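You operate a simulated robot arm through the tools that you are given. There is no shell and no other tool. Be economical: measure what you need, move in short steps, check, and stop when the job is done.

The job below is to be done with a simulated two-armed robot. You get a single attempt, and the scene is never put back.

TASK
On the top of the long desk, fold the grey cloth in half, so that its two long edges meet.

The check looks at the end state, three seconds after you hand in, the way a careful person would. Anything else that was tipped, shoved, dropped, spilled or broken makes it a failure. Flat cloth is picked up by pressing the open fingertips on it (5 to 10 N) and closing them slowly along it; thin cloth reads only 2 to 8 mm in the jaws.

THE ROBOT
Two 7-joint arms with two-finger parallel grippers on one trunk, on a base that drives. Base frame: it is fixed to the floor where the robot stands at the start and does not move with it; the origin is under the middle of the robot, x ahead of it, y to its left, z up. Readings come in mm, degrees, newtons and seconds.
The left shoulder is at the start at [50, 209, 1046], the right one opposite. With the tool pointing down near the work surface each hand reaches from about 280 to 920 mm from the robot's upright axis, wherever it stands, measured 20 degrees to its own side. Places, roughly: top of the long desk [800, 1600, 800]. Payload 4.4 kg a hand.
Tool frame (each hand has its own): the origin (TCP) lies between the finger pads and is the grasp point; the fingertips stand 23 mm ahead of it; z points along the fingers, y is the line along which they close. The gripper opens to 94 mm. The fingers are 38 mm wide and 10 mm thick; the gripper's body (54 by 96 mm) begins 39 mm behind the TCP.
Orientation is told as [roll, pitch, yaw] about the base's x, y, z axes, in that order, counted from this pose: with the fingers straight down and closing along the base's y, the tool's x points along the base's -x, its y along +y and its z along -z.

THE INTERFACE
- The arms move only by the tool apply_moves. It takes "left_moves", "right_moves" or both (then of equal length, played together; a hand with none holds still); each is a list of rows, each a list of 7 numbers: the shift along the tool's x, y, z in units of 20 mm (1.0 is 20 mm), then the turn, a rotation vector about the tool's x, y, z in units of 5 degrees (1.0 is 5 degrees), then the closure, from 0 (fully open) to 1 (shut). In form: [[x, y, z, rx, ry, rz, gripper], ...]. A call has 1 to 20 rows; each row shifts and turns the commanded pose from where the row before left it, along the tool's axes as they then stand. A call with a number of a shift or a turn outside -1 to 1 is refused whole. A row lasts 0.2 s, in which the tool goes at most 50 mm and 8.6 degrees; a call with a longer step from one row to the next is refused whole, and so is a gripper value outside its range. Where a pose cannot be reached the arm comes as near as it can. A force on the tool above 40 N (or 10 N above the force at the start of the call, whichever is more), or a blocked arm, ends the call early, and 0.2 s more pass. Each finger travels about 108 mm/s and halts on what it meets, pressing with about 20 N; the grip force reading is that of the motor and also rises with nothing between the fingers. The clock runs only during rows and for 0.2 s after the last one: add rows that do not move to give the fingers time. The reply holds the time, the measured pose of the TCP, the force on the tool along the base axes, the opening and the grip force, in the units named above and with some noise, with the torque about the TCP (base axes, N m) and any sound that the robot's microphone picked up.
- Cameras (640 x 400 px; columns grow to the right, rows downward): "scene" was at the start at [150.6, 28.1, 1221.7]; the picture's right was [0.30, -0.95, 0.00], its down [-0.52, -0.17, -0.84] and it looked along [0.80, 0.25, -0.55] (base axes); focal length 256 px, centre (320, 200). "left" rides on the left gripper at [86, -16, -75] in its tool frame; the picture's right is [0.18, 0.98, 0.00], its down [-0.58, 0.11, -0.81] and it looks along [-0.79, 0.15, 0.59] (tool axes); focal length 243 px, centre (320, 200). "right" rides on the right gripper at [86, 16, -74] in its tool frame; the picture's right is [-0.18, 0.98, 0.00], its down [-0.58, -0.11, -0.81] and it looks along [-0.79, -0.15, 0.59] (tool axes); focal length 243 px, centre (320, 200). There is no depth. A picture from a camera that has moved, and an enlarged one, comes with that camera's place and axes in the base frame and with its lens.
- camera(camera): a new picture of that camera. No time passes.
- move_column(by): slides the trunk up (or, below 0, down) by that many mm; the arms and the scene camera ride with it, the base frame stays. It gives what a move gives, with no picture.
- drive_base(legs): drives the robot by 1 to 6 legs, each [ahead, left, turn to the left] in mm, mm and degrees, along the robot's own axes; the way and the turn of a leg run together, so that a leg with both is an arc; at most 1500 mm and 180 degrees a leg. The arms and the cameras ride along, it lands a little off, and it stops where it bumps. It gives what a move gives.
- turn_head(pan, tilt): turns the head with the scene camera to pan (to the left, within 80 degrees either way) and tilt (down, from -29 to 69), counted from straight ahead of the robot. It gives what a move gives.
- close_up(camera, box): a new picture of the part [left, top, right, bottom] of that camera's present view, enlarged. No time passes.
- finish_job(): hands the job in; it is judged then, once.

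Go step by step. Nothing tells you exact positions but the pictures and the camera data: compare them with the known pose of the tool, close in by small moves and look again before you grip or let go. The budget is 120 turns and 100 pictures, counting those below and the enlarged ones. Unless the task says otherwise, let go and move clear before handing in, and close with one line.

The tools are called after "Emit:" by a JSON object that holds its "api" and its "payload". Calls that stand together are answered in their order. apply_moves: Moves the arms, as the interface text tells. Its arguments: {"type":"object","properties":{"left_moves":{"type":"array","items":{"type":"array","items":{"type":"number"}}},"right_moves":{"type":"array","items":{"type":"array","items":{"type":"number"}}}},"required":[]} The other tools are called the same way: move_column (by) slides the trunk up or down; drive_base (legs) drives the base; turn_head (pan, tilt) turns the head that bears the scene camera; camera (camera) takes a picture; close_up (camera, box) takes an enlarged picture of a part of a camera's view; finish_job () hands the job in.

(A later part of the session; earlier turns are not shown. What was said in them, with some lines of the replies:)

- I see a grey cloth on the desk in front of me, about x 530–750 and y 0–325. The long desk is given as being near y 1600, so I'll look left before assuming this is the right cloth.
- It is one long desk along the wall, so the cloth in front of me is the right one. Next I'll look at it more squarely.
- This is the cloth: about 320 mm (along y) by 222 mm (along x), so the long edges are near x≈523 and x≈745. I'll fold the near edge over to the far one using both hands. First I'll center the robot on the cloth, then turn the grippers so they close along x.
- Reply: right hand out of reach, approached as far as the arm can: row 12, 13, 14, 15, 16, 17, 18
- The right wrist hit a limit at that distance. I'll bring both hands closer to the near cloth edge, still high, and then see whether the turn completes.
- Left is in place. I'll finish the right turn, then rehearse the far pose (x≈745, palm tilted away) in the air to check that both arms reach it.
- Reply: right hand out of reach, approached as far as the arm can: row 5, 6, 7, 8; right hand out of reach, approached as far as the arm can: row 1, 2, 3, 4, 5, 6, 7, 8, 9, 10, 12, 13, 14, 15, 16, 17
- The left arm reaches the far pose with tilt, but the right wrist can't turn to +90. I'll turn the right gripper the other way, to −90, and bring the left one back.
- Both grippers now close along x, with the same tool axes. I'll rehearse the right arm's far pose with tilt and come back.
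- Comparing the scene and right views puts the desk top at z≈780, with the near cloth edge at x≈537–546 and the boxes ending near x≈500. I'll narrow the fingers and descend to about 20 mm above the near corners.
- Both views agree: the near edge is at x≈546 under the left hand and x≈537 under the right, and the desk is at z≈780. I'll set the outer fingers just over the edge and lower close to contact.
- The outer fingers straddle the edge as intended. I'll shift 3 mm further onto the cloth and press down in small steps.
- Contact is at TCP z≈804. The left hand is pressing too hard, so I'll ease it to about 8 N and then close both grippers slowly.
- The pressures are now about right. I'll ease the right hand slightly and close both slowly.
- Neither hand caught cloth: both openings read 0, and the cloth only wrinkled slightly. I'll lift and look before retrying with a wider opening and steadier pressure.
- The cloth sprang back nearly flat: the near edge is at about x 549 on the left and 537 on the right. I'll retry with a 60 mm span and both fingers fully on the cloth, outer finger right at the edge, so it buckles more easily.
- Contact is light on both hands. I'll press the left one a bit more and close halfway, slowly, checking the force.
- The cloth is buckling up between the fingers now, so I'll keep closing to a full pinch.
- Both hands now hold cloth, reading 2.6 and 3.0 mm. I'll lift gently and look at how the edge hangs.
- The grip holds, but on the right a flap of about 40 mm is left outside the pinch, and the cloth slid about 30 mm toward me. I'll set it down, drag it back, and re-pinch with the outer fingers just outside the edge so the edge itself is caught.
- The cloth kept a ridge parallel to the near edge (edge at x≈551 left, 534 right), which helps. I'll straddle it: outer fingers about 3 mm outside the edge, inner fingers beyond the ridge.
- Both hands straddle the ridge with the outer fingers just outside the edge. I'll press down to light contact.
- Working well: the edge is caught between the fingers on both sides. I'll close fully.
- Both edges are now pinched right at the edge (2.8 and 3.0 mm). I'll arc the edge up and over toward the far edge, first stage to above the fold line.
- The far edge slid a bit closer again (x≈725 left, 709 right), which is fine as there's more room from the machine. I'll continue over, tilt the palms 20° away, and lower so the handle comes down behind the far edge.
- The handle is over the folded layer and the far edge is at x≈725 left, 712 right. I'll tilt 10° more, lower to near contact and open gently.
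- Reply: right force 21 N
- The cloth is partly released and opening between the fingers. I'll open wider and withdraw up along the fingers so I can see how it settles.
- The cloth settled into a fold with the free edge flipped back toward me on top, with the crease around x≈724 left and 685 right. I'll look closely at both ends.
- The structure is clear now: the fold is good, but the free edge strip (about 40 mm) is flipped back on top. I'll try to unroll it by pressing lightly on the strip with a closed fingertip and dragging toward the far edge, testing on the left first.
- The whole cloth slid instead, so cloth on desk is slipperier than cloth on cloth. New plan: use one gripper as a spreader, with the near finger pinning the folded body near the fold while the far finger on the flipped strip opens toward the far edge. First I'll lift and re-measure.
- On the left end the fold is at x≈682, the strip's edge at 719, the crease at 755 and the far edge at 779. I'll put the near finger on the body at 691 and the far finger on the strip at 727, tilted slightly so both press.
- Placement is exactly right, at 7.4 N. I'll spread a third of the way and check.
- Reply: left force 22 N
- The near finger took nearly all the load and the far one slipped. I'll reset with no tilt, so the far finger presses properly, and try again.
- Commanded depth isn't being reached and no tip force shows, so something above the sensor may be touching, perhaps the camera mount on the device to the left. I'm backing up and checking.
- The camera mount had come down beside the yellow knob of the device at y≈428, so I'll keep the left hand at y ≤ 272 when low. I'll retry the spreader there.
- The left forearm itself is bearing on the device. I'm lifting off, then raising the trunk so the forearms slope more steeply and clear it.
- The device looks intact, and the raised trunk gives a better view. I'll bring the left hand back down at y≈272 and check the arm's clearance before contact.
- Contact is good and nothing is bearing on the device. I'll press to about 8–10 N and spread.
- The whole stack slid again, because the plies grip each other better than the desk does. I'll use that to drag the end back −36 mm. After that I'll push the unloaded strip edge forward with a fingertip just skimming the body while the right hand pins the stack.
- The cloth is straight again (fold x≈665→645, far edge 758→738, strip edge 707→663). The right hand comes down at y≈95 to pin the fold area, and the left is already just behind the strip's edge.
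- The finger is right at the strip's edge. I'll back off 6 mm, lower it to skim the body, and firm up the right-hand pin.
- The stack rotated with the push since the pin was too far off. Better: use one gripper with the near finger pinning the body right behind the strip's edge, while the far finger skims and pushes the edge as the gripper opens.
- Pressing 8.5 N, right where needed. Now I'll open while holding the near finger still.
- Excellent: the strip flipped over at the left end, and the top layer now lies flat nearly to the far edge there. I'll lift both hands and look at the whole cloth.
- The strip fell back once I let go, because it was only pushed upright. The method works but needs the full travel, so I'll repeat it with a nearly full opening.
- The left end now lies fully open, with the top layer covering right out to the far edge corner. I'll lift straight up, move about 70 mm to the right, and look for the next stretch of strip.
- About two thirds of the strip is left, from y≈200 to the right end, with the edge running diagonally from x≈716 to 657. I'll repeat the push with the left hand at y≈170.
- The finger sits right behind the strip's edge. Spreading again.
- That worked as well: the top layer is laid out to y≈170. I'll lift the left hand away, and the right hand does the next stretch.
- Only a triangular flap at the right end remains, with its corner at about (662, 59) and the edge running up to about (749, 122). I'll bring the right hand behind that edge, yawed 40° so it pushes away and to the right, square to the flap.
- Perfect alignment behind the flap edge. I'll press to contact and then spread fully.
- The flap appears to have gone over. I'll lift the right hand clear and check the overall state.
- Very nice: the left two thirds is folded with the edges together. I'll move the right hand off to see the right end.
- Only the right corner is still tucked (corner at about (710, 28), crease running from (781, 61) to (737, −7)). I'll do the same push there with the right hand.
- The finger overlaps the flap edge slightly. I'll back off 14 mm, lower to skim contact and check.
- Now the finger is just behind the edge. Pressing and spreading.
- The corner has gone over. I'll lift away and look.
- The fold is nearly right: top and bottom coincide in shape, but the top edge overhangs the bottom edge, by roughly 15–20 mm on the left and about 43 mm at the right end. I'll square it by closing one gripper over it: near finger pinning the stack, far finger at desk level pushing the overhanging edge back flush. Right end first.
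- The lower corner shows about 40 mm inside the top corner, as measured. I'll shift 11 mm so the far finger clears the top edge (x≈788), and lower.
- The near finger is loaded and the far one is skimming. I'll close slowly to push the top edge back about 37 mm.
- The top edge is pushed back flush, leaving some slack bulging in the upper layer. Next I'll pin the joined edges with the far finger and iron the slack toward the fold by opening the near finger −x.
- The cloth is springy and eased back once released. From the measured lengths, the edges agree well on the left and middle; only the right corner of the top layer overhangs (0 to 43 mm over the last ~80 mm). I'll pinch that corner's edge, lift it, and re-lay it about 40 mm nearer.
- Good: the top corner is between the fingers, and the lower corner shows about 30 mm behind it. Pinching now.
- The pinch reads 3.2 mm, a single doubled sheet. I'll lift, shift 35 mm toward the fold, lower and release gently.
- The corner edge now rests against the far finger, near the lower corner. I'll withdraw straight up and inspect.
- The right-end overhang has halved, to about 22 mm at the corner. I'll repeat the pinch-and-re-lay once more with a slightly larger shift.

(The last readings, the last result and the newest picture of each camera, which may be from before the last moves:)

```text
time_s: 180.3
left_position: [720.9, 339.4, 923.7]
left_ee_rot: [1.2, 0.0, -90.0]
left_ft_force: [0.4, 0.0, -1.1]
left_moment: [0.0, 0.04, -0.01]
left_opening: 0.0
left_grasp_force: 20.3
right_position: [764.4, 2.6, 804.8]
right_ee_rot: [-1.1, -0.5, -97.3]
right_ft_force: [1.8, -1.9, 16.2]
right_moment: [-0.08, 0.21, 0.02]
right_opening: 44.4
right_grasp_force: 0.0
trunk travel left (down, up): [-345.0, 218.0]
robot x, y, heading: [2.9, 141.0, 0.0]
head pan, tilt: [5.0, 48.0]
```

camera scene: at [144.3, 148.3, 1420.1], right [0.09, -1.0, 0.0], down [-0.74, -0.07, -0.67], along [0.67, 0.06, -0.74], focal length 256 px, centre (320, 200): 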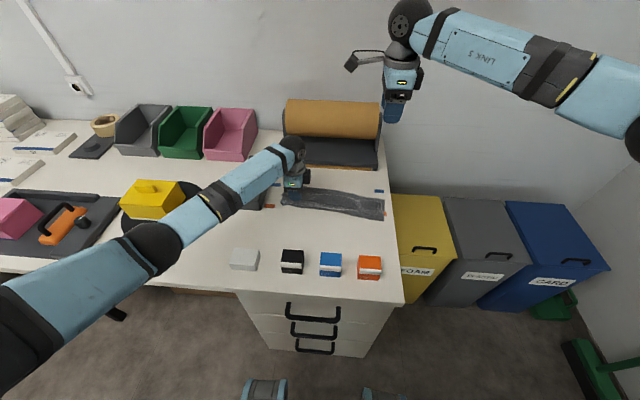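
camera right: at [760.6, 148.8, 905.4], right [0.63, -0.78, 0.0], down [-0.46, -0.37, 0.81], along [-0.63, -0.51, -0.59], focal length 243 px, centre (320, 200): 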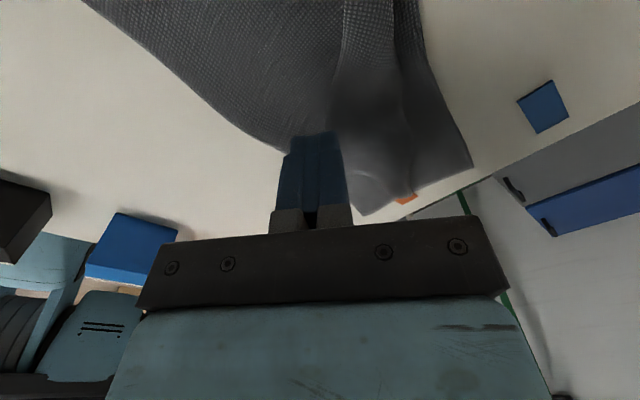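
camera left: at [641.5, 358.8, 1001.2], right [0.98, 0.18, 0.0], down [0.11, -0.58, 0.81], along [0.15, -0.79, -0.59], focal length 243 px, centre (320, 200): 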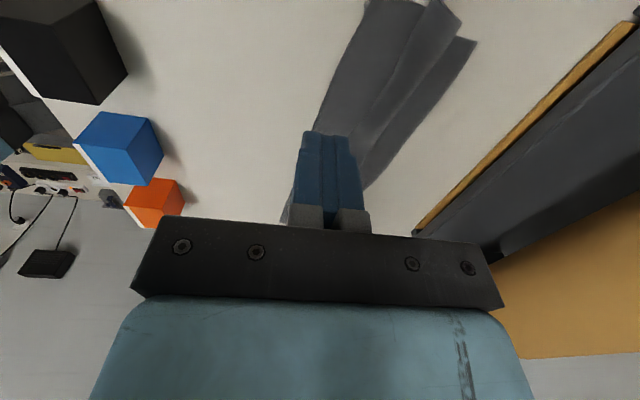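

Pressing a bit hard, so I'll ease off and pinch slowly.

Emit:
{"api": "apply_moves", "payload": {"right_moves": [[0, 0, -0.04, 0, 0, 0, 0.52], [0, 0, 0, 0, 0, 0, 0.55], [0, 0, 0, 0, 0, 0, 0.58], [0, 0, 0, 0, 0, 0, 0.61], [0, 0, 0, 0, 0, 0, 0.64], [0, 0, 0, 0, 0, 0, 0.67], [0, 0, 0, 0, 0, 0, 0.7], [0, 0, 0, 0, 0, 0, 0.73], [0, 0, 0, 0, 0, 0, 0.76], [0, 0, 0, 0, 0, 0, 0.79], [0, 0, 0, 0, 0, 0, 0.82], [0, 0, 0, 0, 0, 0, 0.85], [0, 0, 0, 0, 0, 0, 0.88], [0, 0, 0, 0, 0, 0, 0.91], [0, 0, 0, 0, 0, 0, 0.94], [0, 0, 0, 0, 0, 0, 0.97], [0, 0, 0, 0, 0, 0, 1], [0, 0, 0, 0, 0, 0, 1]]}}

```text
time_s: 184.1
left_position: [720.1, 341.5, 925.3]
left_ee_rot: [1.4, 0.0, -90.1]
left_ft_force: [-0.5, 0.5, 0.3]
left_moment: [0.01, 0.01, -0.02]
left_opening: 0.0
left_grasp_force: 20.0
right_position: [762.9, 2.3, 803.9]
right_ee_rot: [-1.1, -0.5, -97.2]
right_ft_force: [0.8, -0.6, 23.5]
right_moment: [0.01, 0.05, 0.03]
right_opening: 5.9
right_grasp_force: 19.8
trunk travel left (down, up): [-345.0, 218.0]
robot x, y, heading: [3.4, 136.9, -0.0]
head pan, tilt: [5.0, 48.0]
```

The pinch reads 5.9 mm, so both layers are caught together and a lift would move everything. I'll release in place, which leaves both edges pushed toward the same finger, and back out.

Emit:
{"api": "apply_moves", "payload": {"right_moves": [[0, 0, -0.06, 0, 0, 0, 0.95], [0, 0, 0, 0, 0, 0, 0.9], [0, 0, 0, 0, 0, 0, 0.8], [0, 0, 0, 0, 0, 0, 0.7], [0, 0, 0, 0, 0, 0, 0.6], [0, 0, -0.4, 0, 0, 0, 0.5], [0, 0, -0.8, 0, 0, 0, 0.5], [0, 0, -1, 0, 0, 0, 0.5], [0, 0, -1, 0, 0, 0, 1], [0, -1, -1, 0, 0, 0, 1], [0, -1, -1, 0, 0, 0, 1], [0, -1, -1, 0, 0, 0, 1], [0, -1, -1, 0, 0, 0, 1], [0, -1, -1, 0, 0, 0, 1], [0, -1, 0, 0, 0, 0, 1], [-0.5, -1, 0, 0, 0, 0, 1], [-0.5, -1, 0, 0, 0, 0, 1], [-1, -1, 0, 0, 0, 0, 1], [-1, -1, 0, 0, 0, 0, 1], [-1, -1, 0, 0, 0, 0, 1]]}}

Emit:
{"api": "apply_moves", "payload": {"right_moves": [[-1, -1, 0, 0, 0, 0, 1], [-1, -1, 0, 0, 0, 0, 1], [-1, -1, 0, 0, 0, 0, 1], [-1, -1, 0, 0, 0, 0, 1]], "left_moves": [[0, -1, -1, 0, 0, 0, 1], [0, -1, -1, 0, 0, 0, 1], [0, -1, -1, 0, 0, 0, 1], [0, -1, -1, 0, 0, 0, 1]]}}

Emit:
{"api": "camera", "payload": {"camera": "scene"}}

Emit:
{"api": "close_up", "payload": {"camera": "scene", "box": [280, 160, 400, 230]}}

```text
time_s: 188.3
left_position: [720.8, 339.4, 922.7]
left_ee_rot: [1.0, 0.1, -90.0]
left_ft_force: [0.1, 0.5, -0.8]
left_moment: [0.04, 0.03, 0.04]
left_opening: 0.0
left_grasp_force: 20.8
right_position: [538.7, -49.4, 973.4]
right_ee_rot: [-1.2, -0.4, -97.3]
right_ft_force: [0.4, -0.3, -0.2]
right_moment: [0.03, 0.02, 0.01]
right_opening: 0.0
right_grasp_force: 20.6
trunk travel left (down, up): [-345.0, 218.0]
robot x, y, heading: [2.7, 145.4, -0.1]
head pan, tilt: [5.0, 48.0]
```

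```text
time_s: 189.3
left_position: [639.9, 341.2, 1000.6]
left_ee_rot: [1.2, 0.0, -90.0]
left_ft_force: [0.4, -0.3, 0.0]
left_moment: [-0.03, -0.02, -0.04]
left_opening: 0.2
left_grasp_force: 19.7
right_position: [447.6, -117.8, 975.9]
right_ee_rot: [-1.2, -0.6, -97.3]
right_ft_force: [1.2, 0.3, -0.8]
right_moment: [0.0, -0.02, -0.03]
right_opening: 0.0
right_grasp_force: 20.4
trunk travel left (down, up): [-345.0, 218.0]
robot x, y, heading: [3.2, 141.4, -0.1]
head pan, tilt: [5.0, 48.0]
```

```text
1 pictures are left
camera scene: at [142.8, 147.7, 1420.2], right [0.09, -1.0, 0.0], down [-0.74, -0.06, -0.67], along [0.67, 0.06, -0.74], focal length 256 px, centre (320, 200)
```

scene: 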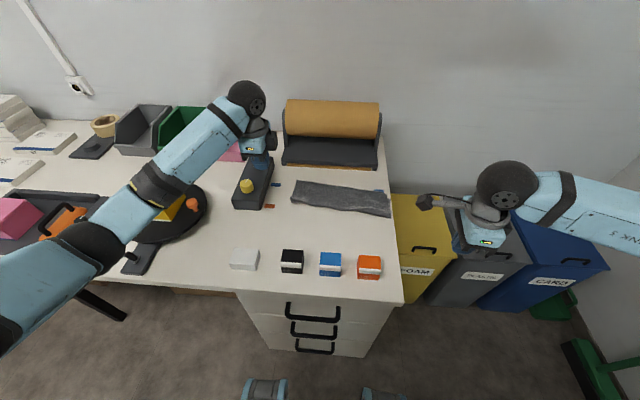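

```text
5.33 times, centred on (340, 195) of scene
camera zoom: at [142.8, 147.7, 1420.2], right [0.09, -1.0, 0.0], down [-0.74, -0.06, -0.67], along [0.67, 0.06, -0.74], focal length 1366 px, centre (213, 227)
```

zoom: 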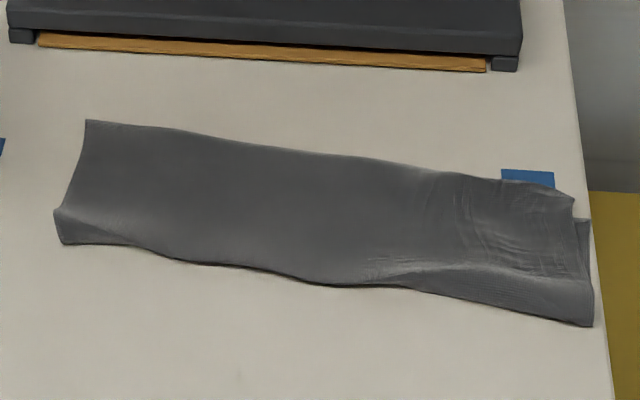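

The cloth lies folded in half on the desk. At the right corner the two long edges are within about 15 mm of each other. Elsewhere no lower edge shows past the top one, though I couldn't see it directly. The device, boxes and other items stand where they were, and both hands are clear and empty, so I'm handing in.

Emit:
{"api": "finish_job", "payload": {}}

```text
The job is handed in.
```

The grey cloth is folded in half on the long desk, with its near long edge laid over to the far one. At the right corner the edges are about 15 mm apart; along the rest I couldn't see the lower edge to measure it.
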